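You operate a simulated robot arm through the tools that you are given. There is no shell and no other tool. Be economical: measure what you need, move in short steps, check, and stop when the job is done.

You run a simulated two-armed robot. Do the job below in one go: nothing can be reset, and whatever is moved stays where it is left.

TASK
Pack the blue toothbrush in the orange tube and screw the cap on.
Fine: hold the tube with one hand at each step; the shut tube then stands in the wide basket.

The check looks at the end state, three seconds after you hand in, the way a careful person would. Anything else that was tipped, shoved, dropped, spilled or broken makes it a failure. A push-on lid holds only when it is set on centred and level and pressed home; a screw cap is set on level and turned clockwise until tight.

THE ROBOT
Two 7-joint arms with two-finger parallel grippers on one trunk, on a base that drives. Base frame: it is fixed to the floor where the robot stands at the start and does not move with it; the origin is under the middle of the robot, x ahead of it, y to its left, z up. Lengths are in m, angles in degrees, forces in N, time in s.
The left shoulder is at the start at [0.07, 0.163, 1.17], the right one opposite. With the tool pointing down near the work surface each hand reaches from about 0.34 to 0.86 m from the robot's upright axis, wherever it stands, measured 20 degrees to its own side. Places, roughly: white table [0.8, 0.1, 0.7]; wide basket [1.1, -0.4, 0.6]. Payload 3.43 kg a hand.
The tool frame of a hand sits at the grasp point between the pads (the TCP): z along the fingers, y along the line on which they close. The tips reach 0.034 m beyond it. The gripper opens to 0.128 m. The fingers are 0.024 m wide and 0.012 m thick; the gripper's body (0.048 by 0.13 m) begins 0.096 m behind the TCP.
Orientation is that of the tool frame in the base frame, as [roll, pitch, yaw] about the fixed x, y, z axes, in that order (R = Rz(yaw) Ry(pitch) Rx(roll)). With the fingers straight down and closing along the base's y, the tool's x points along the base's -x, its y along +y and its z along -z.

THE INTERFACE
- The arms move only by the tool send_rows. It takes "left_increments", "right_increments" or both (then of equal length, played together; a hand with none holds still); each is a list of rows, each an object (a shift or turn left out is 0, a gripper value left out holds the last) with "fingers": the opening, from 0 (shut) to 1 (fully open); "slide": the shift along the tool's x, y, z in m, a list of three; "delta_rot": the turn, a rotation vector about the tool's x, y, z in degrees, a list of three. In form: [{"fingers": fingers, "slide": [tx, ty, tz], "delta_rot": [wx, wy, wz]}, ...]. A call has 1 to 10 rows; each row is the pose to reach, as a shift and turn from the pose commanded when the call began, along the tool's axes at that moment. A row lasts 0.2 s, in which the tool goes at most 0.05 m and 8.6 degrees; a call with a longer step from one row to the next is refused whole, and so is a gripper value outside its range. Where a pose cannot be reached the arm comes as near as it can. A force on the tool above 50 N (or 10 N above the force at the start of the call, whichever is more), or a blocked arm, ends the call early, and 0.2 s more pass. Each finger travels about 0.153 m/s and halts on what it meets, pressing with about 26 N; the grip force reading is that of the motor and also rises with nothing between the fingers. The clock runs only during rows and for 0.2 s after the last one: add rows that repeat a pose to give the fingers time. It gives the time, the measured TCP pose, the force on the tool (base axes), the opening and the grip force at its end, in the units of the frame above (readings bear some noise).
- Cameras (640 x 400 px; columns grow to the right, rows downward): "scene" is now at [0.1273, -0.0017, 1.3783]; the picture's right is [0.01, -1.00, 0.00], its down [-0.76, -0.01, -0.65] and it looks along [0.65, 0.01, -0.76] (base axes); focal length 214 px, centre (320, 200). "left" rides on the left gripper at [0.076, 0.011, -0.16] in its tool frame; the picture's right is [-0.15, 0.99, 0.00], its down [-0.88, -0.13, -0.46] and it looks along [-0.45, -0.07, 0.89] (tool axes); focal length 234 px, centre (320, 200). "right" rides on the right gripper at [0.076, -0.011, -0.16] in its tool frame; the picture's right is [0.15, 0.99, 0.00], its down [-0.88, 0.13, -0.46] and it looks along [-0.45, 0.07, 0.89] (tool axes); focal length 234 px, centre (320, 200). There is no depth. A picture from a camera that has moved, and an enlarged one, comes with that camera's place and axes in the base frame and with its lens.
- grab_frame(camera): a new picture of that camera. It takes no simulated time.
- lift_body(by): slides the trunk up (or, below 0, down) by that many m; the arms and the scene camera ride with it, the base frame stays. It gives what a move gives, with no picture.
- drive_base(legs): drives the robot by 1 to 6 legs, each [ahead, left, turn to the left] in m, m and degrees, along the robot's own axes; the way and the turn of a leg run together, so that a leg with both is an arc; at most 1.5 m and 180 degrees a leg. The arms and the cameras ride along, it lands a little off, and it stops where it bumps. It gives what a move gives.
- aim_head(pan, tilt): turns the head with the scene camera to pan (to the left, within 86 degrees either way) and tilt (down, from -29 to 69), counted from straight ahead of the robot. It gives what a move gives.
- zoom(camera, box): a new picture of the part [left, top, right, bottom] of that camera's present view, enlarged. It takes no simulated time.
- sign_off(): hands the job in; it is judged then, once.

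Go step by step. Nothing tells you exact positions but the pictures and the camera data: compare them with the known pose of the tool, close in by small moves and look again before you grip or let go. The budget is 120 turns and 92 pictures, counting those below and the enlarged ones. Unless the task says otherwise, let go and move clear before handing in, and close with one line.

The tools are called by a JSON object that holds its "fn" and its "kwargs". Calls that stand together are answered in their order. send_rows: Moves the arms, as the interface text tells. Its arguments: {"type":"object","properties":{"left_increments":{"type":"array","items":{"type":"object","properties":{"fingers":{"type":"number"},"slide":{"type":"array","items":{"type":"number"}},"delta_rot":{"type":"array","items":{"type":"number"}}}}},"right_increments":{"type":"array","items":{"type":"object","properties":{"fingers":{"type":"number"},"slide":{"type":"array","items":{"type":"number"}},"delta_rot":{"type":"array","items":{"type":"number"}}}}}},"required":[]} The other tools are called the same way: lift_body (by) slides the trunk up or down; drive_base (legs) drives the base; aim_head (pan, tilt) turns the head that bears the scene camera; grab_frame (camera) takes a picture; zoom (camera, box) takes an enlarged picture of a part of a camera's view; sign_off () hands the job in.

At the start:

```text
time_s: 0.0
left_tool_pos: [0.3403, 0.1198, 1.1847]
left_tool_rot: [-179.9, 0.0, -179.9]
left_ft_force: [-0.1, -0.7, -0.1]
left_finger_gap: 0.1282
left_finger_force: 0.0
right_tool_pos: [0.4774, -0.2115, 1.1832]
right_tool_rot: [179.9, -0.1, 179.9]
right_ft_force: [-0.4, -0.7, -1.1]
right_finger_gap: 0.1283
right_finger_force: 0.0
trunk travel left (down, up): [-0.65, 0.29]
robot x, y, heading: [0.0008, 0.0007, -0.0]
head pan, tilt: [0.7, 49.1]
```

scene: 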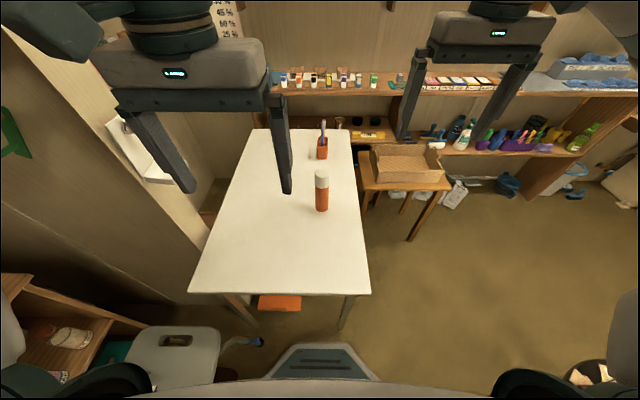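
right: 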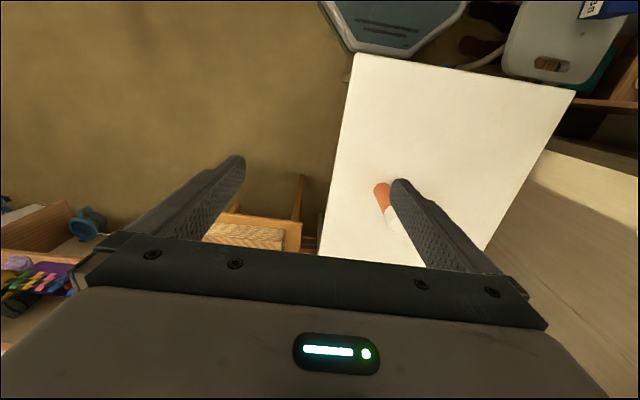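
left: 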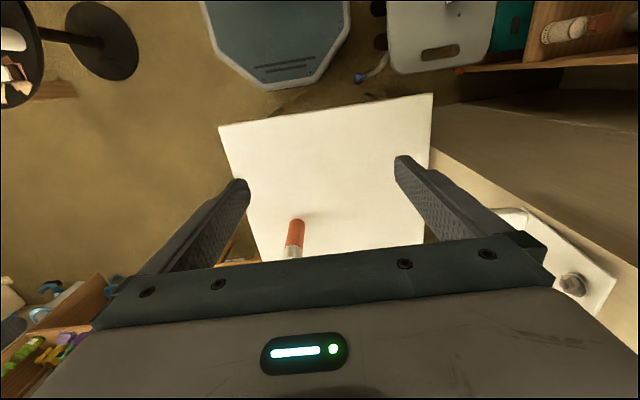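

I see the orange tube with a white cap standing on the white table, and an orange cup with a toothbrush behind it. I zoom in to measure.

{"fn": "zoom", "kwargs": {"camera": "scene", "box": [260, 100, 388, 220]}}

{"fn": "zoom", "kwargs": {"camera": "scene", "box": [340, 110, 480, 250]}}

```text
3.33 times, centred on (324, 160) of scene
camera zoom: at [0.1273, -0.0017, 1.3783], right [0.01, -1.0, 0.0], down [-0.76, -0.01, -0.65], along [0.65, 0.01, -0.76], focal length 715 px, centre (307, 333)
```

zoom: 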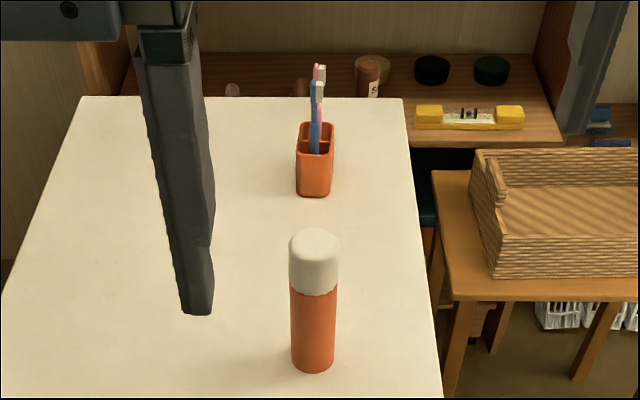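

```text
2.86 times, centred on (410, 180) of scene
camera zoom: at [0.1273, -0.0017, 1.3783], right [0.01, -1.0, 0.0], down [-0.76, -0.01, -0.65], along [0.65, 0.01, -0.76], focal length 613 px, centre (63, 257)
```

zoom: 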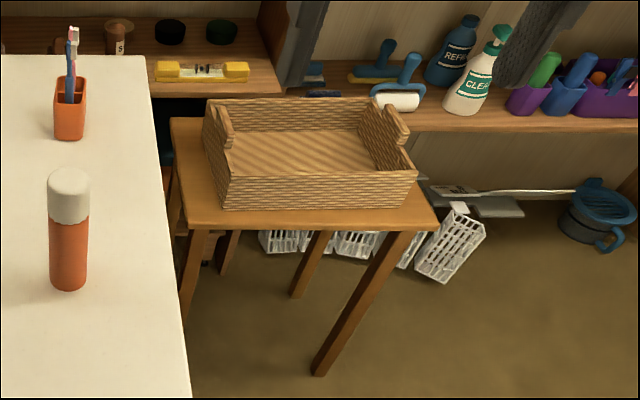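

The tube stands at about (0.655, 0.0), 0.185 m tall with its cap. The cup with the blue and pink brushes is at about (0.98, 0.0), out of reach from here. I'll drive to the right of the table so tube, cup and basket all come within reach, and turn towards the cup.

{"fn": "drive_base", "kwargs": {"legs": [[0, -0.55, 0], [0.45, 0, 0], [0, 0, 45]]}}

{"fn": "aim_head", "kwargs": {"pan": 5, "tilt": 45}}

{"fn": "grab_frame", "kwargs": {"camera": "scene"}}

```text
time_s: 2.6
left_tool_pos: [0.3433, -0.3262, 1.1862]
left_tool_rot: [179.7, 0.1, 180.0]
left_ft_force: [0.5, -1.0, -0.3]
left_finger_gap: 0.1281
left_finger_force: 0.0
right_tool_pos: [0.4795, -0.6568, 1.183]
right_tool_rot: [179.6, 0.0, -180.0]
right_ft_force: [-0.5, -0.4, 0.0]
right_finger_gap: 0.1277
right_finger_force: 0.0
trunk travel left (down, up): [-0.65, 0.29]
robot x, y, heading: [-0.0006, -0.4422, -0.2]
head pan, tilt: [0.7, 49.1]
stopped in leg 1: the robot was blocked; the commanded pose is now the measured one
```

```text
time_s: 3.3
left_tool_pos: [0.3437, -0.3211, 1.1836]
left_tool_rot: [-180.0, 0.0, -180.0]
left_ft_force: [-0.2, 0.4, 0.1]
left_finger_gap: 0.1283
left_finger_force: 0.0
right_tool_pos: [0.48, -0.6527, 1.1842]
right_tool_rot: [180.0, 0.0, -180.0]
right_ft_force: [0.4, 0.5, -0.4]
right_finger_gap: 0.1279
right_finger_force: 0.0
trunk travel left (down, up): [-0.65, 0.29]
robot x, y, heading: [0.0029, -0.4398, -0.0]
head pan, tilt: [5.0, 45.0]
```

```text
86 pictures are left
camera scene: at [0.1338, -0.4365, 1.384], right [0.09, -1.0, 0.0], down [-0.71, -0.06, -0.71], along [0.7, 0.06, -0.71], focal length 214 px, centre (320, 200)
```

scene: 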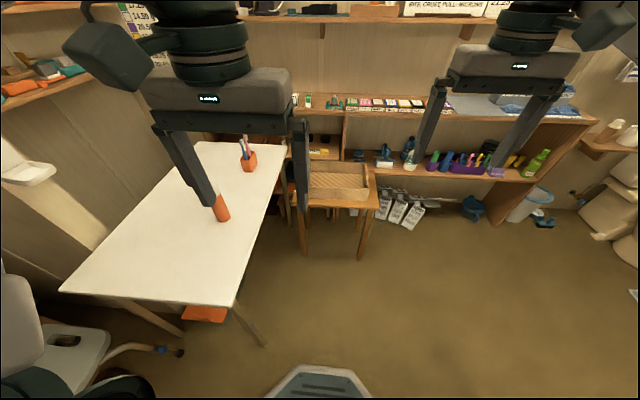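

The base bumped something on its right; I look there before moving on.

{"fn": "aim_head", "kwargs": {"pan": -75, "tilt": 60}}

{"fn": "grab_frame", "kwargs": {"camera": "scene"}}

```text
time_s: 4.8
left_tool_pos: [0.3442, -0.3209, 1.1845]
left_tool_rot: [-179.9, -0.1, -180.0]
left_ft_force: [0.4, 0.1, -0.3]
left_finger_gap: 0.1281
left_finger_force: 0.0
right_tool_pos: [0.4799, -0.6507, 1.1827]
right_tool_rot: [-179.9, 0.1, -179.9]
right_ft_force: [-0.7, -0.1, -0.9]
right_finger_gap: 0.1282
right_finger_force: 0.0
trunk travel left (down, up): [-0.65, 0.29]
robot x, y, heading: [0.0028, -0.4429, 0.0]
head pan, tilt: [-75.0, 60.0]
```

```text
85 pictures are left
camera scene: at [0.0695, -0.5075, 1.3646], right [-0.97, -0.26, 0.0], down [-0.23, 0.84, -0.5], along [0.13, -0.48, -0.87], focal length 214 px, centre (320, 200)
```

scene: 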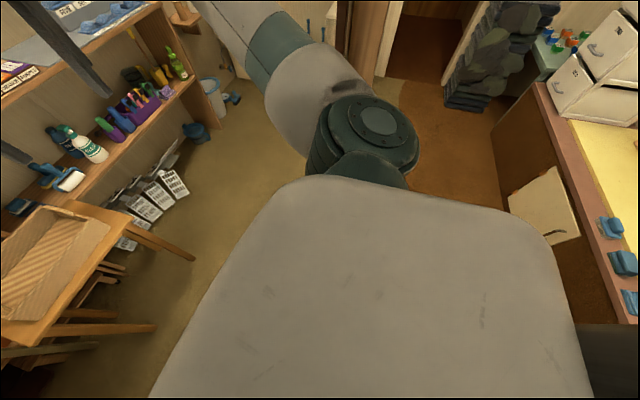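

The right side is hard to see; I'll creep forward with a slight drift right, staying clear of the table leg at about y = -0.12.

{"fn": "drive_base", "kwargs": {"legs": [[0.12, 0, 0], [0.33, -0.08, 0]]}}

{"fn": "aim_head", "kwargs": {"pan": 0, "tilt": 55}}

{"fn": "grab_frame", "kwargs": {"camera": "scene"}}

```text
time_s: 7.8
left_tool_pos: [0.7861, -0.405, 1.1838]
left_tool_rot: [-179.9, 0.1, 179.4]
left_ft_force: [-1.3, -0.2, -0.2]
left_finger_gap: 0.1279
left_finger_force: 0.0
right_tool_pos: [0.9185, -0.7379, 1.1841]
right_tool_rot: [179.9, -0.1, 179.3]
right_ft_force: [0.1, -0.7, -0.4]
right_finger_gap: 0.128
right_finger_force: 0.1
trunk travel left (down, up): [-0.65, 0.29]
robot x, y, heading: [0.4473, -0.5211, -0.8]
head pan, tilt: [-75.0, 60.0]
```

```text
time_s: 9.3
left_tool_pos: [0.7866, -0.4053, 1.1847]
left_tool_rot: [-179.8, 0.1, 179.4]
left_ft_force: [-0.7, 0.0, 0.0]
left_finger_gap: 0.1278
left_finger_force: 0.0
right_tool_pos: [0.9184, -0.7372, 1.1831]
right_tool_rot: [180.0, 0.0, 179.3]
right_ft_force: [1.3, -0.9, 0.6]
right_finger_gap: 0.128
right_finger_force: 0.1
trunk travel left (down, up): [-0.65, 0.29]
robot x, y, heading: [0.4456, -0.5227, -0.7]
head pan, tilt: [0.0, 55.0]
```

```text
84 pictures are left
camera scene: at [0.5663, -0.5254, 1.3707], right [-0.01, -1.0, 0.0], down [-0.82, 0.01, -0.57], along [0.57, -0.01, -0.82], focal length 214 px, centre (320, 200)
```

scene: 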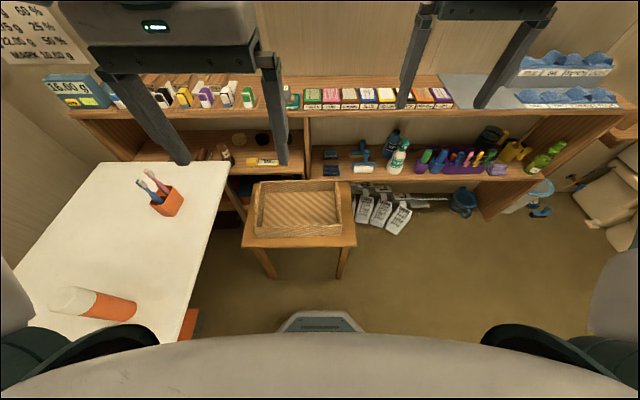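

There's room. Now I turn towards the cup and look again.

{"fn": "drive_base", "kwargs": {"legs": [[0, 0, 45]]}}

{"fn": "aim_head", "kwargs": {"pan": 5, "tilt": 50}}

{"fn": "grab_frame", "kwargs": {"camera": "scene"}}

```text
time_s: 11.7
left_tool_pos: [0.6084, -0.1977, 1.1844]
left_tool_rot: [-179.8, 0.0, -135.9]
left_ft_force: [0.5, -0.9, 0.0]
left_finger_gap: 0.128
left_finger_force: 0.1
right_tool_pos: [0.9348, -0.3416, 1.1842]
right_tool_rot: [179.9, -0.1, -136.1]
right_ft_force: [0.0, 0.2, -0.3]
right_finger_gap: 0.1282
right_finger_force: 0.2
trunk travel left (down, up): [-0.65, 0.29]
robot x, y, heading: [0.4425, -0.5205, 44.0]
head pan, tilt: [0.0, 55.0]
```

```text
time_s: 12.4
left_tool_pos: [0.6068, -0.1997, 1.1837]
left_tool_rot: [-179.8, 0.0, -135.9]
left_ft_force: [0.3, 1.3, 0.3]
left_finger_gap: 0.1277
left_finger_force: 0.1
right_tool_pos: [0.9336, -0.3409, 1.1828]
right_tool_rot: [179.9, -0.1, -136.0]
right_ft_force: [-1.0, -0.5, -0.1]
right_finger_gap: 0.1278
right_finger_force: 0.0
trunk travel left (down, up): [-0.65, 0.29]
robot x, y, heading: [0.4446, -0.5217, 44.0]
head pan, tilt: [5.0, 50.0]
```

```text
83 pictures are left
camera scene: at [0.5307, -0.4308, 1.3771], right [0.75, -0.66, 0.0], down [-0.5, -0.58, -0.64], along [0.42, 0.48, -0.77], focal length 214 px, centre (320, 200)
```

scene: 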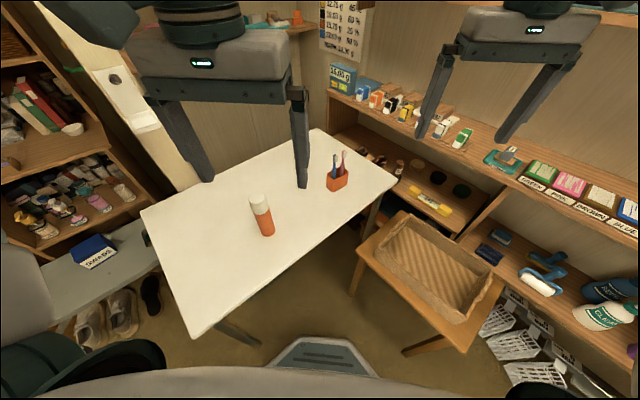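

All three items are in reach now. Zooming to measure the tube and cup from this pose.

{"fn": "zoom", "kwargs": {"camera": "scene", "box": [228, 170, 292, 242]}}

{"fn": "zoom", "kwargs": {"camera": "scene", "box": [310, 140, 362, 200]}}

{"fn": "zoom", "kwargs": {"camera": "scene", "box": [340, 200, 520, 360]}}

```text
5.56 times, centred on (260, 206) of scene
camera zoom: at [0.5307, -0.4308, 1.3771], right [0.75, -0.66, 0.0], down [-0.5, -0.58, -0.64], along [0.42, 0.48, -0.77], focal length 1192 px, centre (653, 167)
```

zoom: 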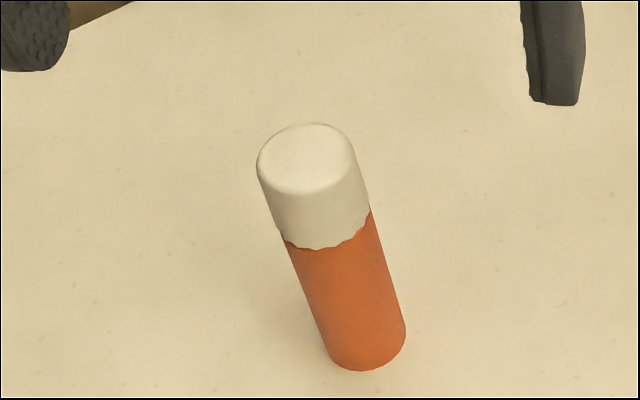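

```text
6.67 times, centred on (336, 170) of scene
camera zoom: at [0.5307, -0.4308, 1.3771], right [0.75, -0.66, 0.0], down [-0.5, -0.58, -0.64], along [0.42, 0.48, -0.77], focal length 1430 px, centre (213, 400)
```

zoom: 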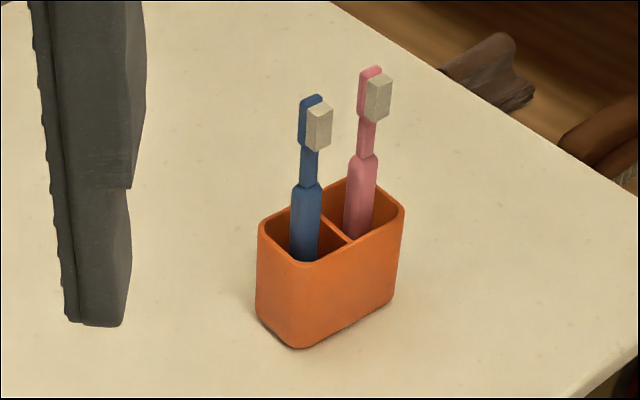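

```text
2.50 times, centred on (430, 280) of scene
camera zoom: at [0.5307, -0.4308, 1.3771], right [0.75, -0.66, 0.0], down [-0.5, -0.58, -0.64], along [0.42, 0.48, -0.77], focal length 536 px, centre (45, 0)
```

zoom: 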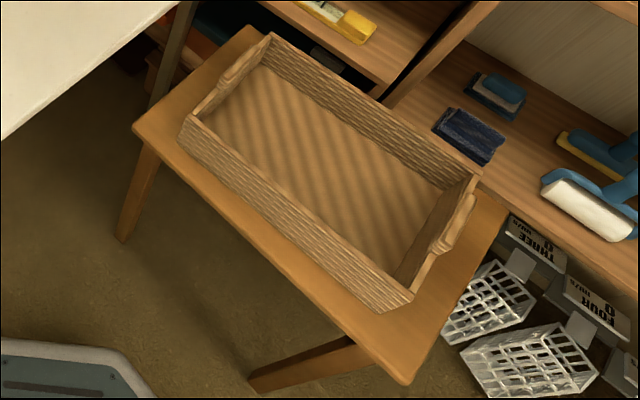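

The tube axis is at about (0.657, -0.004) with the cap from z 0.85 to 0.903. The blue brush stands near (0.974, -0.003) with its top at z 0.895 and its bristles facing about -y. I'll first bring the left hand to a slanted pre-grasp beside the tube.

{"fn": "send_rows", "kwargs": {"left_increments": [{"slide": [0.002, 0.036, 0.021], "delta_rot": [0, 0, 6]}, {"slide": [0.004, 0.073, 0.042], "delta_rot": [0, 0, 12]}, {"slide": [0.006, 0.11, 0.063], "delta_rot": [0, 0, 18]}, {"slide": [0.0074, 0.146, 0.084], "delta_rot": [0, 0, 24]}]}}

{"fn": "send_rows", "kwargs": {"left_increments": [{"delta_rot": [0, -8.5, 0]}, {"delta_rot": [0, -17, 0]}, {"delta_rot": [0, -25.5, 0]}, {"delta_rot": [0, -34, 0]}, {"delta_rot": [0, -42.5, 0]}, {"delta_rot": [0, -51, 0]}, {"delta_rot": [0, -59.5, 0]}, {"delta_rot": [0, -60, 0]}]}}

{"fn": "grab_frame", "kwargs": {"camera": "scene"}}

```text
time_s: 13.4
left_tool_pos: [0.4991, -0.0969, 1.0994]
left_tool_rot: [-179.8, 0.0, -160.2]
left_ft_force: [-1.6, 0.4, -0.1]
left_finger_gap: 0.1279
left_finger_force: 0.0
right_tool_pos: [0.9325, -0.3404, 1.1845]
right_tool_rot: [-179.9, 0.1, -136.0]
right_ft_force: [0.4, -0.2, 0.2]
right_finger_gap: 0.1278
right_finger_force: 0.1
trunk travel left (down, up): [-0.65, 0.29]
robot x, y, heading: [0.4484, -0.5228, 43.9]
head pan, tilt: [5.0, 50.0]
```

```text
time_s: 15.2
left_tool_pos: [0.4876, 0.0605, 1.1578]
left_tool_rot: [-179.8, 59.9, -160.0]
left_ft_force: [-0.6, 0.2, 0.8]
left_finger_gap: 0.1281
left_finger_force: 0.0
left hand out of reach, approached as far as the arm can: row 1, 2, 3, 4, 5, 6, 7, 8
right_tool_pos: [0.9351, -0.3396, 1.1833]
right_tool_rot: [179.9, -0.1, -135.9]
right_ft_force: [-0.1, 0.3, -0.8]
right_finger_gap: 0.1278
right_finger_force: 0.2
trunk travel left (down, up): [-0.65, 0.29]
robot x, y, heading: [0.4467, -0.5191, 44.0]
head pan, tilt: [5.0, 50.0]
```

```text
79 pictures are left
camera scene: at [0.5321, -0.4304, 1.377], right [0.75, -0.66, 0.0], down [-0.5, -0.58, -0.64], along [0.42, 0.48, -0.77], focal length 214 px, centre (320, 200)
```

scene: 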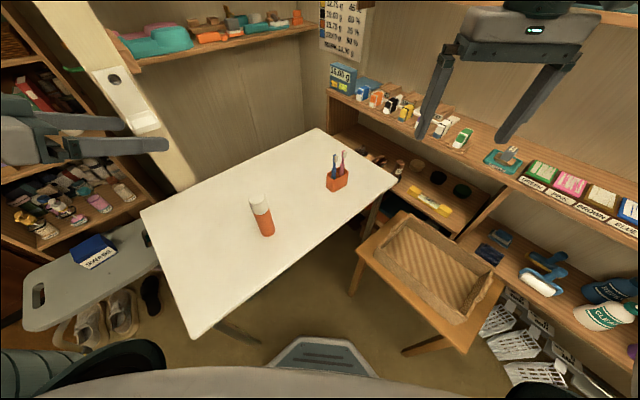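

The orientation was reached but the hand drifted left since it was too near the shoulder. I'll move it lower in steps and watch.

{"fn": "send_rows", "kwargs": {"left_increments": [{"slide": [0.038, -0.017, 0.023]}, {"slide": [0.076, -0.035, 0.046]}, {"slide": [0.114, -0.053, 0.07]}, {"slide": [0.127, -0.059, 0.078]}]}}

```text
time_s: 16.2
left_tool_pos: [0.5027, 0.0768, 1.0021]
left_tool_rot: [-179.7, 60.1, -159.8]
left_ft_force: [0.3, -0.7, 0.4]
left_finger_gap: 0.128
left_finger_force: 0.0
left hand out of reach, approached as far as the arm can: row 1, 2, 3, 4
right_tool_pos: [0.9345, -0.3409, 1.1827]
right_tool_rot: [180.0, 0.0, -136.1]
right_ft_force: [0.1, 0.5, 0.3]
right_finger_gap: 0.1282
right_finger_force: 0.1
trunk travel left (down, up): [-0.65, 0.29]
robot x, y, heading: [0.4489, -0.5214, 43.5]
head pan, tilt: [5.0, 50.0]
```

{"fn": "send_rows", "kwargs": {"left_increments": [{"slide": [0.038, -0.017, 0.023]}, {"slide": [0.076, -0.035, 0.046]}, {"slide": [0.095, -0.053, 0.055]}, {"slide": [0.095, -0.059, 0.055]}]}}

{"fn": "grab_frame", "kwargs": {"camera": "scene"}}

```text
time_s: 17.2
left_tool_pos: [0.5216, 0.0352, 0.8865]
left_tool_rot: [-179.8, 60.2, -159.9]
left_ft_force: [-1.3, -0.1, 0.0]
left_finger_gap: 0.1281
left_finger_force: 0.1
left hand out of reach, approached as far as the arm can: row 1, 2, 3, 4
right_tool_pos: [0.9342, -0.3409, 1.1842]
right_tool_rot: [-179.9, 0.0, -136.0]
right_ft_force: [0.7, -0.1, 0.2]
right_finger_gap: 0.128
right_finger_force: 0.1
trunk travel left (down, up): [-0.65, 0.29]
robot x, y, heading: [0.4452, -0.5219, 44.2]
head pan, tilt: [5.0, 50.0]
```

```text
78 pictures are left
camera scene: at [0.5304, -0.4309, 1.3772], right [0.75, -0.66, 0.0], down [-0.5, -0.58, -0.64], along [0.42, 0.48, -0.77], focal length 214 px, centre (320, 200)
```

scene: 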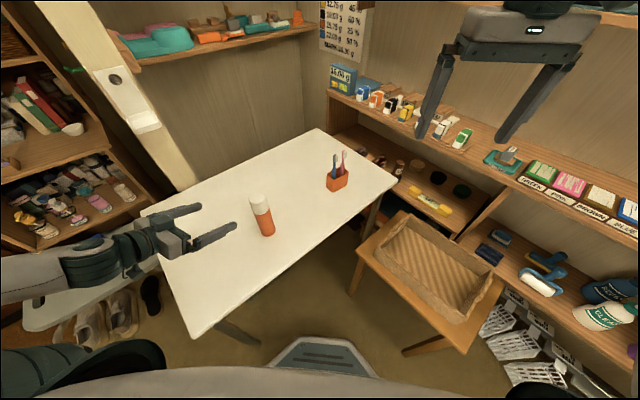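

The left hand is now close to the pre-grasp; turning its approach a bit more sideways will ease the reach.

{"fn": "send_rows", "kwargs": {"left_increments": [{"slide": [0.005, -0.004, 0.003], "delta_rot": [6.5, 0, 3.75]}, {"slide": [0.01, -0.009, 0.007], "delta_rot": [13, 0, 7.5]}, {"slide": [0.016, -0.014, 0.01], "delta_rot": [19.5, 0, 11.25]}, {"slide": [0.0224, -0.018, 0.0143], "delta_rot": [26, 0, 15]}, {"slide": [0.0224, -0.018, 0.0143], "delta_rot": [26, 0, 15]}]}}

```text
time_s: 18.4
left_tool_pos: [0.5923, 0.0797, 1.0106]
left_tool_rot: [133.6, 66.2, 128.3]
left_ft_force: [1.5, 0.6, 3.6]
left_finger_gap: 0.128
left_finger_force: 0.0
left hand out of reach, approached as far as the arm can: row 4
right_tool_pos: [0.9346, -0.3401, 1.1852]
right_tool_rot: [-180.0, 0.0, -136.0]
right_ft_force: [-0.6, 0.2, 0.4]
right_finger_gap: 0.1281
right_finger_force: 0.1
trunk travel left (down, up): [-0.65, 0.29]
robot x, y, heading: [0.4433, -0.5223, 43.8]
head pan, tilt: [5.0, 50.0]
```

{"fn": "send_rows", "kwargs": {"left_increments": [{}, {}, {}]}}

{"fn": "grab_frame", "kwargs": {"camera": "scene"}}

```text
time_s: 19.2
left_tool_pos: [0.5298, 0.0167, 0.8584]
left_tool_rot: [-179.9, 60.1, 170.2]
left_ft_force: [0.5, -0.4, 0.0]
left_finger_gap: 0.1282
left_finger_force: 0.1
right_tool_pos: [0.9353, -0.3422, 1.1834]
right_tool_rot: [-179.9, 0.0, -135.9]
right_ft_force: [0.3, 1.0, -0.1]
right_finger_gap: 0.1281
right_finger_force: 0.0
trunk travel left (down, up): [-0.65, 0.29]
robot x, y, heading: [0.446, -0.5215, 44.1]
head pan, tilt: [5.0, 50.0]
```

```text
77 pictures are left
camera scene: at [0.5311, -0.4309, 1.3771], right [0.75, -0.66, 0.0], down [-0.5, -0.58, -0.64], along [0.42, 0.48, -0.77], focal length 214 px, centre (320, 200)
```

scene: 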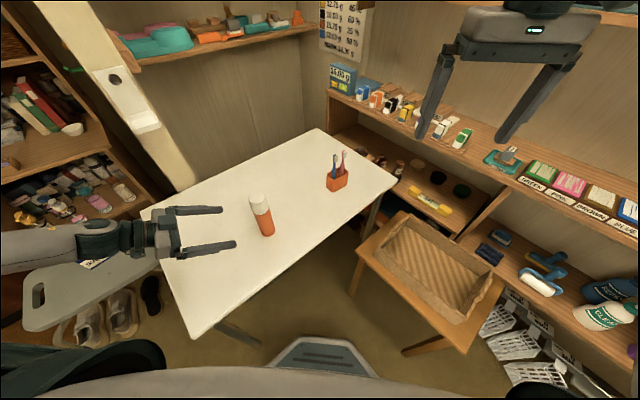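

The pose is now exact and the tube lies on the approach line. Checking with the left wrist camera before sliding in.

{"fn": "grab_frame", "kwargs": {"camera": "left"}}

```text
76 pictures are left
camera left: at [0.3588, 0.057, 0.8728], right [0.24, 0.96, 0.13], down [0.02, -0.14, 0.99], along [0.97, -0.24, -0.05], focal length 234 px, centre (320, 200)
```

left: 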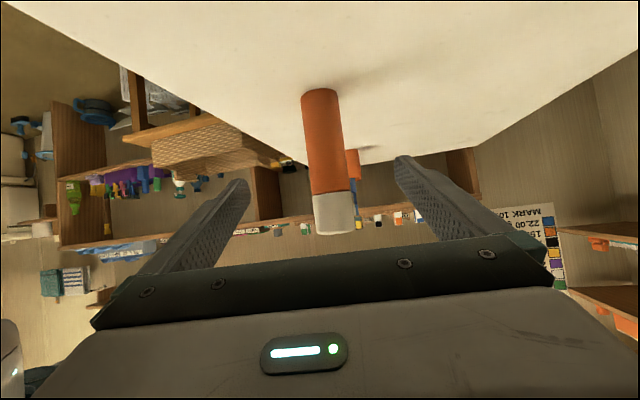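

{"fn": "send_rows", "kwargs": {"left_increments": [{"slide": [0, 0.001, 0.04], "fingers": 1}, {"slide": [0, 0.002, 0.08], "fingers": 1}, {"slide": [0, 0.003, 0.12], "fingers": 0.8}, {"slide": [0, 0.003, 0.15], "fingers": 0.7}, {"slide": [0, 0.003, 0.15], "fingers": 0.6}, {"slide": [0, 0.003, 0.15], "fingers": 0.6}]}}

{"fn": "grab_frame", "kwargs": {"camera": "left"}}

{"fn": "zoom", "kwargs": {"camera": "scene", "box": [200, 160, 328, 240]}}

```text
time_s: 20.6
left_tool_pos: [0.6568, -0.0043, 0.7835]
left_tool_rot: [180.0, 60.1, 170.1]
left_ft_force: [0.2, -0.3, 0.0]
left_finger_gap: 0.0766
left_finger_force: 0.0
right_tool_pos: [0.9344, -0.3409, 1.1841]
right_tool_rot: [180.0, -0.1, -136.1]
right_ft_force: [0.7, -0.5, 1.1]
right_finger_gap: 0.1277
right_finger_force: 0.0
trunk travel left (down, up): [-0.65, 0.29]
robot x, y, heading: [0.4402, -0.5188, 44.0]
head pan, tilt: [5.0, 50.0]
```

```text
75 pictures are left
camera left: at [0.4853, 0.037, 0.7978], right [0.24, 0.96, 0.13], down [0.02, -0.14, 0.99], along [0.97, -0.24, -0.05], focal length 234 px, centre (320, 200)
```

left: 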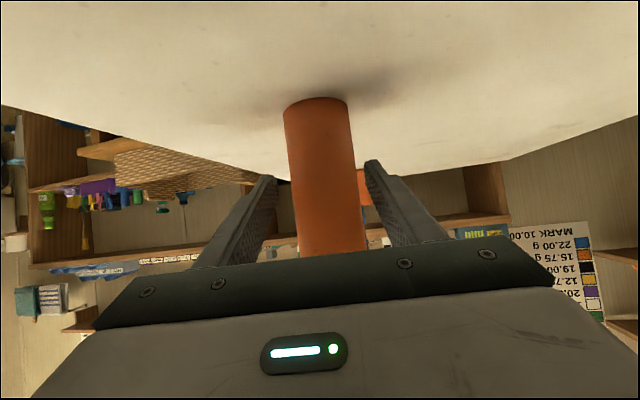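

```text
5.00 times, centred on (264, 200) of scene
camera zoom: at [0.5308, -0.4307, 1.3771], right [0.75, -0.66, 0.0], down [-0.5, -0.58, -0.64], along [0.42, 0.48, -0.77], focal length 1072 px, centre (600, 200)
```

zoom: 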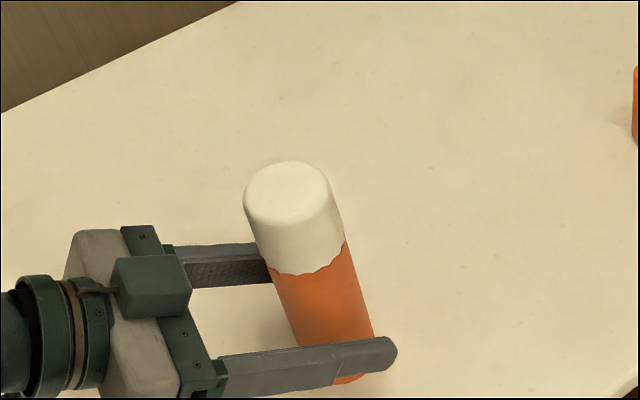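

The tube is centred between the fingers; closing the left hand.

{"fn": "send_rows", "kwargs": {"left_increments": [{"fingers": 0.45}, {"fingers": 0.38}, {"fingers": 0.3}, {"fingers": 0.2}, {"fingers": 0.2}]}}

{"fn": "zoom", "kwargs": {"camera": "scene", "box": [200, 160, 328, 240]}}

```text
time_s: 21.8
left_tool_pos: [0.6565, -0.0034, 0.7846]
left_tool_rot: [180.0, 60.1, 170.0]
left_ft_force: [0.1, 0.2, -0.1]
left_finger_gap: 0.047
left_finger_force: 25.9
right_tool_pos: [0.9335, -0.3415, 1.1832]
right_tool_rot: [-180.0, 0.0, -136.0]
right_ft_force: [0.6, 0.3, 0.5]
right_finger_gap: 0.128
right_finger_force: 0.1
trunk travel left (down, up): [-0.65, 0.29]
robot x, y, heading: [0.4446, -0.5203, 44.1]
head pan, tilt: [5.0, 50.0]
```

```text
5.00 times, centred on (264, 200) of scene
camera zoom: at [0.5307, -0.4309, 1.3772], right [0.75, -0.66, 0.0], down [-0.5, -0.58, -0.64], along [0.42, 0.48, -0.77], focal length 1072 px, centre (600, 200)
```

zoom: 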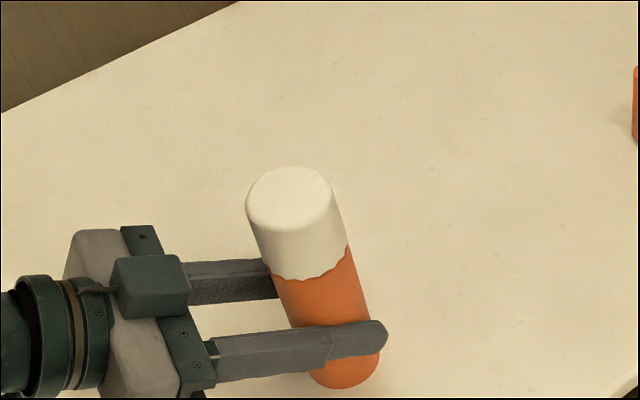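

The tube is held firmly (gap 0.047). Now the right hand travels to a spot above the cap.

{"fn": "send_rows", "kwargs": {"right_increments": [{"slide": [-0.0036, 0.0436, 0.008], "fingers": 0.7}, {"slide": [-0.0072, 0.0872, 0.016]}, {"slide": [-0.0108, 0.1308, 0.024]}, {"slide": [-0.0144, 0.1744, 0.032]}, {"slide": [-0.018, 0.218, 0.04]}, {"slide": [-0.0216, 0.2616, 0.048]}, {"slide": [-0.0252, 0.3052, 0.056]}, {"slide": [-0.0288, 0.3488, 0.064]}, {"slide": [-0.0324, 0.3924, 0.072]}, {"slide": [-0.036, 0.4355, 0.08]}]}}

{"fn": "grab_frame", "kwargs": {"camera": "scene"}}

{"fn": "grab_frame", "kwargs": {"camera": "right"}}

```text
time_s: 24.0
left_tool_pos: [0.6547, -0.0028, 0.7854]
left_tool_rot: [-180.0, 60.3, 170.1]
left_ft_force: [0.1, 0.6, 0.9]
left_finger_gap: 0.047
left_finger_force: 25.8
right_tool_pos: [0.6546, -0.0019, 1.1037]
right_tool_rot: [-179.9, 0.1, -136.0]
right_ft_force: [-0.5, 0.3, -0.4]
right_finger_gap: 0.0897
right_finger_force: 0.0
trunk travel left (down, up): [-0.65, 0.29]
robot x, y, heading: [0.4418, -0.5215, 43.9]
head pan, tilt: [5.0, 50.0]
```

```text
72 pictures are left
camera scene: at [0.5288, -0.4295, 1.3772], right [0.75, -0.66, 0.0], down [-0.5, -0.58, -0.64], along [0.42, 0.48, -0.77], focal length 214 px, centre (320, 200)
```

scene: 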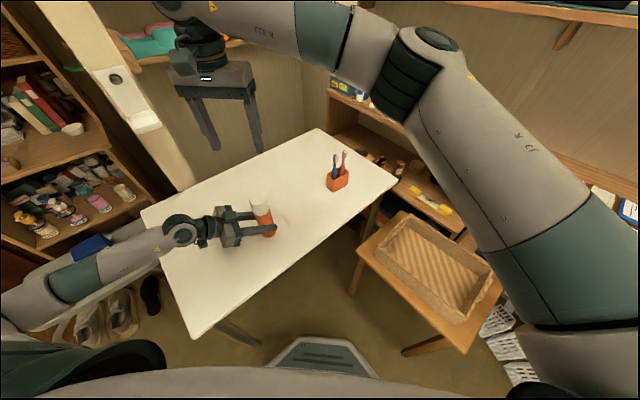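

```text
71 pictures are left
camera right: at [0.6071, -0.0622, 1.2638], right [-0.79, 0.61, 0.0], down [0.54, 0.71, 0.46], along [0.28, 0.36, -0.89], focal length 234 px, centre (320, 200)
```

right: 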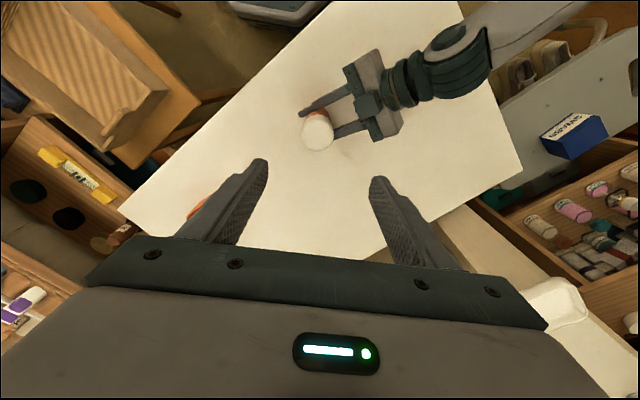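

{"fn": "zoom", "kwargs": {"camera": "right", "box": [270, 90, 366, 150]}}

```text
6.67 times, centred on (318, 120) of right
camera zoom: at [0.6071, -0.0622, 1.2638], right [-0.79, 0.61, 0.0], down [0.54, 0.71, 0.46], along [0.28, 0.36, -0.89], focal length 1561 px, centre (333, 733)
```

zoom: 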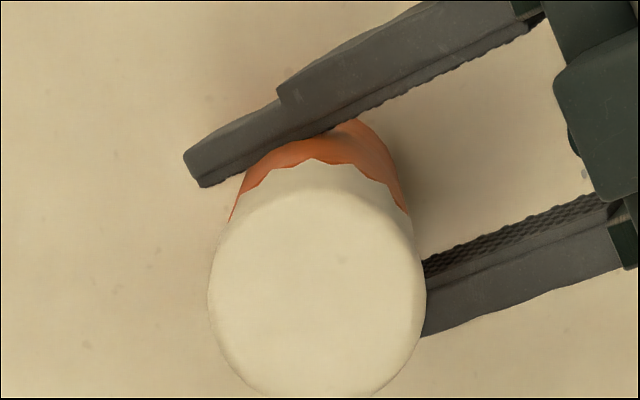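

The cap centre lies within a few mm of the tool axis. I'll pre-turn the wrist clockwise 60° and descend part way with the correction.

{"fn": "send_rows", "kwargs": {"right_increments": [{"slide": [0.0035, -0.003, 0.015], "delta_rot": [0, 0, 8.5]}, {"slide": [0.0035, -0.003, 0.03], "delta_rot": [0, 0, 17]}, {"slide": [0.0035, -0.003, 0.045], "delta_rot": [0, 0, 25.5]}, {"slide": [0.0035, -0.003, 0.06], "delta_rot": [0, 0, 34]}, {"slide": [0.0035, -0.003, 0.075], "delta_rot": [0, 0, 42.5]}, {"slide": [0.0035, -0.003, 0.09], "delta_rot": [0, 0, 51]}, {"slide": [0.0035, -0.003, 0.105], "delta_rot": [0, 0, 59.5]}, {"slide": [0.0035, -0.003, 0.12], "delta_rot": [0, 0, 60]}]}}

{"fn": "grab_frame", "kwargs": {"camera": "right"}}

```text
time_s: 25.8
left_tool_pos: [0.6558, -0.0031, 0.7847]
left_tool_rot: [-180.0, 60.0, 170.1]
left_ft_force: [0.1, -1.0, -0.3]
left_finger_gap: 0.0465
left_finger_force: 25.9
right_tool_pos: [0.6568, -0.0074, 0.9849]
right_tool_rot: [-180.0, 0.0, 163.9]
right_ft_force: [0.3, 0.9, 0.1]
right_finger_gap: 0.0899
right_finger_force: 0.1
trunk travel left (down, up): [-0.65, 0.29]
robot x, y, heading: [0.4488, -0.5229, 44.0]
head pan, tilt: [5.0, 50.0]
```

```text
69 pictures are left
camera right: at [0.5792, 0.0016, 1.1442], right [0.13, 0.99, 0.0], down [0.88, -0.12, 0.46], along [0.45, -0.06, -0.89], focal length 234 px, centre (320, 200)
```

right: 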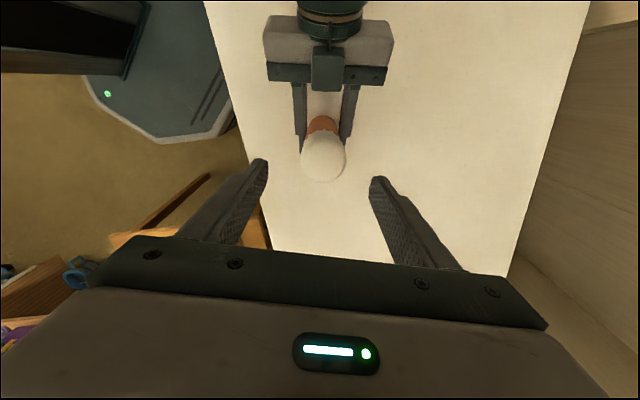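

{"fn": "send_rows", "kwargs": {"right_increments": [{"slide": [0.003, 0.003, 0.03]}, {"slide": [0.003, 0.003, 0.06]}, {"slide": [0.003, 0.003, 0.08]}, {"slide": [0.003, 0.003, 0.096]}, {"slide": [0.003, 0.003, 0.096]}]}}

{"fn": "grab_frame", "kwargs": {"camera": "right"}}

{"fn": "zoom", "kwargs": {"camera": "scene", "box": [200, 140, 328, 240]}}

```text
time_s: 27.0
left_tool_pos: [0.6555, -0.0035, 0.7838]
left_tool_rot: [-180.0, 60.1, 170.0]
left_ft_force: [0.5, 0.4, -0.1]
left_finger_gap: 0.0462
left_finger_force: 25.8
right_tool_pos: [0.6521, -0.0048, 0.8896]
right_tool_rot: [-179.9, 0.0, 164.0]
right_ft_force: [0.5, 1.4, -0.4]
right_finger_gap: 0.0896
right_finger_force: 0.1
trunk travel left (down, up): [-0.65, 0.29]
robot x, y, heading: [0.4419, -0.5213, 44.4]
head pan, tilt: [5.0, 50.0]
```

```text
68 pictures are left
camera right: at [0.5761, 0.0043, 1.0491], right [0.13, 0.99, 0.0], down [0.88, -0.12, 0.46], along [0.45, -0.06, -0.89], focal length 234 px, centre (320, 200)
```

right: 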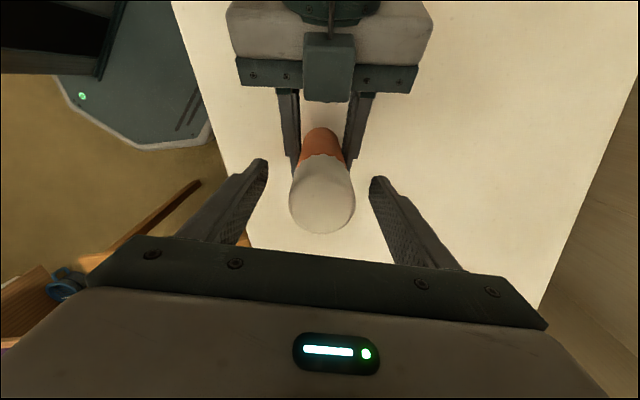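

```text
4.00 times, centred on (264, 190) of scene
camera zoom: at [0.5306, -0.4307, 1.3772], right [0.75, -0.66, 0.0], down [-0.5, -0.58, -0.64], along [0.42, 0.48, -0.77], focal length 858 px, centre (544, 240)
```

zoom: 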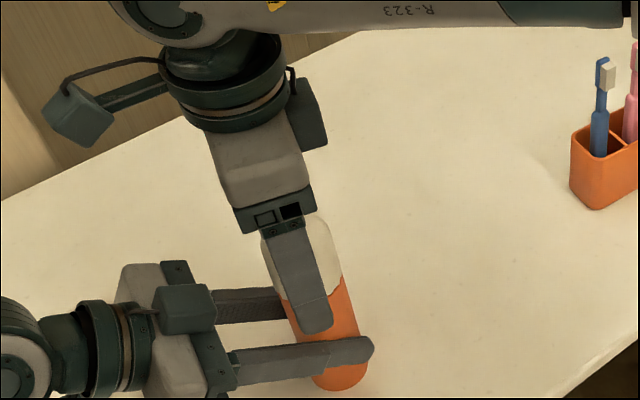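

Cap centred between the right fingers; closing on it.

{"fn": "send_rows", "kwargs": {"right_increments": [{"slide": [0, 0.002, 0], "fingers": 0.5}, {"slide": [0, 0.002, 0], "fingers": 0.42}, {"slide": [0, 0.002, 0], "fingers": 0.35}, {"slide": [0, 0.002, 0], "fingers": 0.25}, {"slide": [0, 0.002, 0], "fingers": 0.25}]}}

```text
time_s: 28.2
left_tool_pos: [0.655, -0.0026, 0.7836]
left_tool_rot: [-179.9, 60.2, 170.0]
left_ft_force: [0.8, 0.6, -0.1]
left_finger_gap: 0.0466
left_finger_force: 26.4
right_tool_pos: [0.6536, -0.002, 0.8876]
right_tool_rot: [180.0, 0.1, 164.0]
right_ft_force: [0.1, -1.2, 0.9]
right_finger_gap: 0.0529
right_finger_force: 26.3
trunk travel left (down, up): [-0.65, 0.29]
robot x, y, heading: [0.4418, -0.5213, 44.0]
head pan, tilt: [5.0, 50.0]
```

Cap gripped (0.053 m) with almost no side force. Now I unscrew counter-clockwise, starting small.

{"fn": "send_rows", "kwargs": {"right_increments": [{"delta_rot": [0, 0, -8]}, {"delta_rot": [0, 0, -16]}, {"delta_rot": [0, 0, -24]}, {"delta_rot": [0, 0, -32]}, {"delta_rot": [0, 0, -40]}]}}

```text
time_s: 29.4
left_tool_pos: [0.656, -0.0016, 0.7842]
left_tool_rot: [179.8, 60.1, 170.0]
left_ft_force: [4.3, 23.4, -5.9]
left_finger_gap: 0.0469
left_finger_force: 25.5
right_tool_pos: [0.6549, -0.0022, 0.8892]
right_tool_rot: [-179.9, -0.1, -155.7]
right_ft_force: [-4.0, -22.0, 9.4]
right_finger_gap: 0.0532
right_finger_force: 26.5
trunk travel left (down, up): [-0.65, 0.29]
robot x, y, heading: [0.445, -0.5194, 44.1]
head pan, tilt: [5.0, 50.0]
```

The cap turns; a sideways load of 22 N shows a small eccentricity. I relieve it and keep turning.

{"fn": "send_rows", "kwargs": {"right_increments": [{"slide": [0.0006, -0.0014, -0.001], "delta_rot": [0, 0, 0]}, {"slide": [0.0006, -0.0014, -0.001], "delta_rot": [0, 0, -8]}, {"slide": [0.0006, -0.0014, -0.0013], "delta_rot": [0, 0, -16]}, {"slide": [0.0006, -0.0014, -0.0016], "delta_rot": [0, 0, -24]}, {"slide": [0.0006, -0.0014, -0.002], "delta_rot": [0, 0, -32]}, {"slide": [0.0006, -0.0014, -0.002], "delta_rot": [0, 0, -40]}]}}

```text
time_s: 30.8
left_tool_pos: [0.655, -0.0046, 0.7836]
left_tool_rot: [-179.9, 60.1, 170.2]
left_ft_force: [-15.0, 13.1, 3.2]
left_finger_gap: 0.047
left_finger_force: 25.9
right_tool_pos: [0.6571, -0.003, 0.8907]
right_tool_rot: [-179.7, 0.3, -116.0]
right_ft_force: [15.3, -10.9, 1.4]
right_finger_gap: 0.0521
right_finger_force: 26.1
trunk travel left (down, up): [-0.65, 0.29]
robot x, y, heading: [0.4451, -0.5207, 44.1]
head pan, tilt: [5.0, 50.0]
```

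{"fn": "send_rows", "kwargs": {"right_increments": [{"slide": [0.0002, -0.0012, 0], "delta_rot": [0, 0, 0]}, {"slide": [0.0002, -0.0012, -0.0004], "delta_rot": [0, 0, -8]}, {"slide": [0.0002, -0.0012, -0.0007], "delta_rot": [0, 0, -16]}, {"slide": [0.0002, -0.0012, -0.001], "delta_rot": [0, 0, -24]}, {"slide": [0.0002, -0.0012, -0.0014], "delta_rot": [0, 0, -32]}, {"slide": [0.0002, -0.0012, -0.0018], "delta_rot": [0, 0, -40]}, {"slide": [0.0002, -0.0012, -0.002], "delta_rot": [0, 0, -48]}]}}

{"fn": "zoom", "kwargs": {"camera": "scene", "box": [200, 140, 328, 240]}}

```text
time_s: 32.4
left_tool_pos: [0.656, -0.0039, 0.7828]
left_tool_rot: [-179.9, 60.0, 170.0]
left_ft_force: [-10.9, -3.5, 4.8]
left_finger_gap: 0.0466
left_finger_force: 26.1
right_tool_pos: [0.6577, -0.0043, 0.8908]
right_tool_rot: [180.0, 0.1, -67.8]
right_ft_force: [10.7, 3.3, -5.8]
right_finger_gap: 0.0516
right_finger_force: 26.0
trunk travel left (down, up): [-0.65, 0.29]
robot x, y, heading: [0.4429, -0.521, 43.9]
head pan, tilt: [5.0, 50.0]
```

```text
4.00 times, centred on (264, 190) of scene
camera zoom: at [0.5307, -0.4306, 1.3771], right [0.75, -0.66, 0.0], down [-0.5, -0.58, -0.64], along [0.42, 0.48, -0.77], focal length 858 px, centre (544, 240)
```

zoom: 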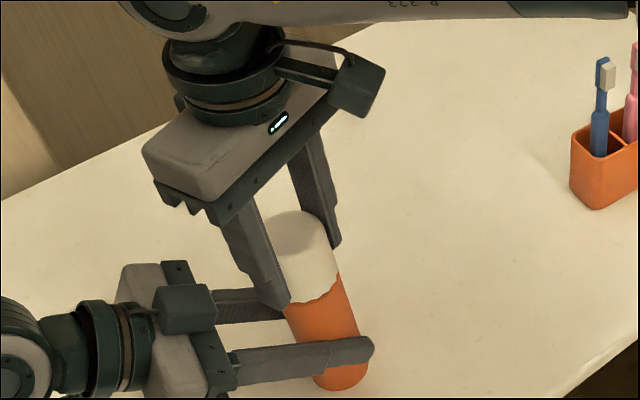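

{"fn": "send_rows", "kwargs": {"right_increments": [{"slide": [0.0, -0.0006, 0], "delta_rot": [0, 0, -8]}, {"slide": [0.0, -0.0006, -0.0004], "delta_rot": [0, 0, -16]}, {"slide": [0.0, -0.0006, -0.0004], "delta_rot": [0, 0, -24]}, {"slide": [0.0, -0.0006, -0.0004], "delta_rot": [0, 0, -32]}, {"slide": [0.0, -0.0006, -0.0004], "delta_rot": [0, 0, -40]}, {"slide": [0.0, -0.0006, -0.0004], "delta_rot": [0, 0, -48]}, {"slide": [0.0, -0.0006, -0.0004], "delta_rot": [0, 0, -56]}]}}

{"fn": "zoom", "kwargs": {"camera": "scene", "box": [232, 170, 296, 220]}}

```text
time_s: 34.0
left_tool_pos: [0.6559, -0.0034, 0.7843]
left_tool_rot: [-179.9, 60.1, 170.2]
left_ft_force: [-1.7, -2.9, 3.1]
left_finger_gap: 0.0464
left_finger_force: 25.8
right_tool_pos: [0.6565, -0.0052, 0.8919]
right_tool_rot: [179.9, 0.0, -56.0]
right_ft_force: [1.4, 3.2, -3.3]
right_finger_gap: 0.0519
right_finger_force: 26.1
right hand out of reach, approached as far as the arm can: row 2, 3, 4, 5, 6, 7
trunk travel left (down, up): [-0.65, 0.29]
robot x, y, heading: [0.4491, -0.5212, 44.2]
head pan, tilt: [5.0, 50.0]
```

```text
8.00 times, centred on (264, 195) of scene
camera zoom: at [0.5307, -0.4307, 1.3772], right [0.75, -0.66, 0.0], down [-0.5, -0.58, -0.64], along [0.42, 0.48, -0.77], focal length 1716 px, centre (768, 240)
```

zoom: 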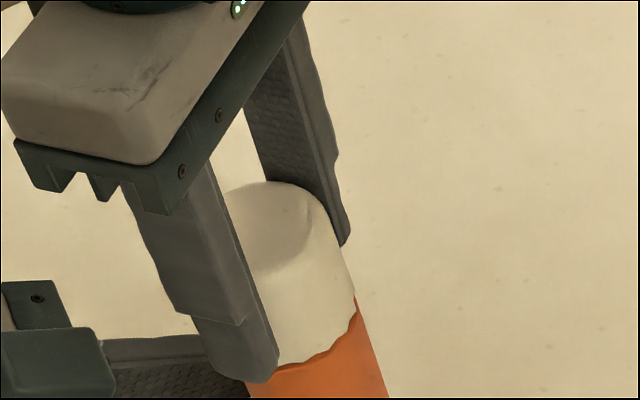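

The wrist reached its limit after about 140°. I open, wind back clockwise, and regrip.

{"fn": "send_rows", "kwargs": {"right_increments": [{"fingers": 0.7}, {"fingers": 0.7}, {"delta_rot": [0, 0, 8.5]}, {"delta_rot": [0, 0, 17]}, {"delta_rot": [0, 0, 25.5]}, {"delta_rot": [0, 0, 34]}, {"delta_rot": [0, 0, 42.5]}, {"delta_rot": [0, 0, 51]}, {"delta_rot": [0, 0, 59.5]}, {"delta_rot": [0, 0, 68]}]}}

{"fn": "send_rows", "kwargs": {"right_increments": [{"delta_rot": [0, 0, 8.5]}, {"delta_rot": [0, 0, 17]}, {"delta_rot": [0, 0, 25.5]}, {"delta_rot": [0, 0, 34]}, {"delta_rot": [0, 0, 42.5]}, {"delta_rot": [0, 0, 51]}, {"delta_rot": [0, 0, 59.5]}, {"delta_rot": [0, 0, 68]}, {"delta_rot": [0, 0, 76.5]}, {"delta_rot": [0, 0, 85]}]}}

{"fn": "send_rows", "kwargs": {"right_increments": [{"delta_rot": [0, 0, 8.5]}, {"delta_rot": [0, 0, 17]}, {"delta_rot": [0, 0, 25.5]}, {"delta_rot": [0, 0, 34]}, {"delta_rot": [0, 0, 42.5]}, {"delta_rot": [0, 0, 42.5]}]}}

{"fn": "grab_frame", "kwargs": {"camera": "right"}}

```text
time_s: 36.2
left_tool_pos: [0.6564, -0.0024, 0.7832]
left_tool_rot: [180.0, 60.1, 170.0]
left_ft_force: [0.6, 0.1, -0.4]
left_finger_gap: 0.0465
left_finger_force: 25.8
right_tool_pos: [0.6562, -0.0053, 0.8924]
right_tool_rot: [-180.0, 0.1, -124.1]
right_ft_force: [0.3, 0.1, -1.3]
right_finger_gap: 0.0898
right_finger_force: 0.1
trunk travel left (down, up): [-0.65, 0.29]
robot x, y, heading: [0.4455, -0.5226, 44.1]
head pan, tilt: [5.0, 50.0]
```

```text
time_s: 38.4
left_tool_pos: [0.656, -0.0027, 0.7836]
left_tool_rot: [-179.9, 60.2, 170.1]
left_ft_force: [0.1, 0.8, 0.3]
left_finger_gap: 0.0465
left_finger_force: 25.7
right_tool_pos: [0.6577, -0.0033, 0.8914]
right_tool_rot: [-180.0, 0.0, 151.0]
right_ft_force: [-0.6, -0.6, 0.6]
right_finger_gap: 0.0893
right_finger_force: 0.0
trunk travel left (down, up): [-0.65, 0.29]
robot x, y, heading: [0.4455, -0.5227, 43.9]
head pan, tilt: [5.0, 50.0]
```

```text
time_s: 39.8
left_tool_pos: [0.655, -0.0041, 0.7833]
left_tool_rot: [-180.0, 60.1, 170.0]
left_ft_force: [-0.5, 0.6, -0.3]
left_finger_gap: 0.0467
left_finger_force: 26.1
right_tool_pos: [0.6564, -0.0033, 0.8923]
right_tool_rot: [180.0, 0.0, 108.4]
right_ft_force: [-0.3, -0.7, 0.6]
right_finger_gap: 0.0893
right_finger_force: 0.1
trunk travel left (down, up): [-0.65, 0.29]
robot x, y, heading: [0.4414, -0.5183, 44.1]
head pan, tilt: [5.0, 50.0]
```

```text
64 pictures are left
camera right: at [0.6213, 0.0632, 1.0524], right [0.89, 0.45, 0.0], down [0.4, -0.79, 0.46], along [0.21, -0.41, -0.89], focal length 234 px, centre (320, 200)
```

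right: 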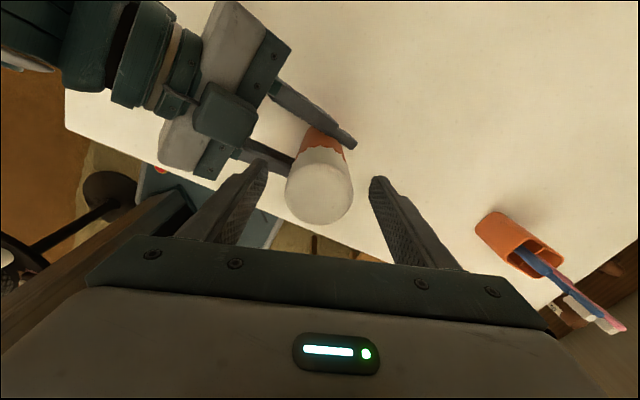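

{"fn": "send_rows", "kwargs": {"right_increments": [{"fingers": 0.5}, {"fingers": 0.35}, {"fingers": 0.25}, {"fingers": 0.25}, {"delta_rot": [0, 0, -8.5]}, {"delta_rot": [0, 0, -17]}, {"delta_rot": [0, 0, -25.5], "slide": [0, 0, -0.0005]}, {"delta_rot": [0, 0, -34], "slide": [0, 0, -0.0005]}, {"delta_rot": [0, 0, -42.5], "slide": [0, 0, -0.001]}]}}

```text
time_s: 41.8
left_tool_pos: [0.6564, -0.0045, 0.7828]
left_tool_rot: [-179.9, 60.0, 169.9]
left_ft_force: [-0.4, 0.5, 0.3]
left_finger_gap: 0.0467
left_finger_force: 25.5
right_tool_pos: [0.658, -0.005, 0.8939]
right_tool_rot: [-180.0, 0.0, 151.2]
right_ft_force: [-0.4, 1.0, -0.1]
right_finger_gap: 0.051
right_finger_force: 26.1
trunk travel left (down, up): [-0.65, 0.29]
robot x, y, heading: [0.4402, -0.5215, 43.9]
head pan, tilt: [5.0, 50.0]
```

There is no load at all now, so the cap may be free. I test with a slow lift.

{"fn": "send_rows", "kwargs": {"right_increments": [{"slide": [0, 0, -0.004]}, {"slide": [0, 0, -0.008]}, {"slide": [0, 0, -0.014]}, {"slide": [0, 0, -0.02]}]}}

{"fn": "zoom", "kwargs": {"camera": "scene", "box": [216, 150, 312, 225]}}

```text
time_s: 42.8
left_tool_pos: [0.6543, -0.0034, 0.7825]
left_tool_rot: [-179.9, 60.1, 169.9]
left_ft_force: [0.9, 1.4, 1.0]
left_finger_gap: 0.0467
left_finger_force: 26.3
right_tool_pos: [0.6563, -0.0061, 0.9118]
right_tool_rot: [180.0, -0.1, 151.0]
right_ft_force: [0.3, -0.7, 0.2]
right_finger_gap: 0.0506
right_finger_force: 25.8
trunk travel left (down, up): [-0.65, 0.29]
robot x, y, heading: [0.4426, -0.5185, 44.2]
head pan, tilt: [5.0, 50.0]
```

```text
5.33 times, centred on (264, 188) of scene
camera zoom: at [0.5306, -0.4307, 1.3772], right [0.75, -0.66, 0.0], down [-0.5, -0.58, -0.64], along [0.42, 0.48, -0.77], focal length 1144 px, centre (619, 267)
```

zoom: 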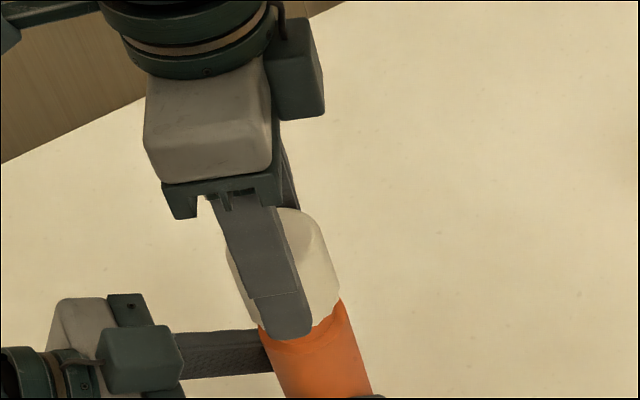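

The cap is off. I carry it up and over to a free spot at about (0.80, -0.06).

{"fn": "send_rows", "kwargs": {"right_increments": [{"slide": [0, 0, -0.04]}, {"slide": [0, 0, -0.08]}, {"slide": [-0.038, 0.0054, -0.085]}, {"slide": [-0.076, 0.0108, -0.085]}, {"slide": [-0.115, 0.0163, -0.06]}, {"slide": [-0.1527, 0.0217, -0.03]}, {"slide": [-0.1527, 0.0217, 0.015]}, {"slide": [-0.1527, 0.0217, 0.06]}, {"slide": [-0.1527, 0.0217, 0.1]}, {"slide": [-0.1527, 0.0217, 0.12]}]}}

{"fn": "grab_frame", "kwargs": {"camera": "scene"}}

```text
time_s: 45.0
left_tool_pos: [0.6556, -0.0039, 0.7836]
left_tool_rot: [-179.9, 60.1, 170.1]
left_ft_force: [0.9, -0.1, 0.0]
left_finger_gap: 0.0466
left_finger_force: 25.6
right_tool_pos: [0.7997, -0.0594, 0.7907]
right_tool_rot: [180.0, -0.1, 150.9]
right_ft_force: [0.2, -0.2, -0.6]
right_finger_gap: 0.0506
right_finger_force: 26.4
trunk travel left (down, up): [-0.65, 0.29]
robot x, y, heading: [0.4487, -0.5209, 44.0]
head pan, tilt: [5.0, 50.0]
```

```text
62 pictures are left
camera scene: at [0.5307, -0.4305, 1.3772], right [0.75, -0.66, 0.0], down [-0.5, -0.58, -0.64], along [0.42, 0.48, -0.77], focal length 214 px, centre (320, 200)
```

scene: 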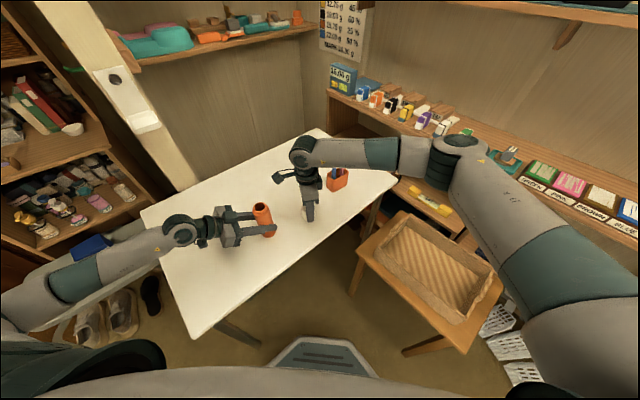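

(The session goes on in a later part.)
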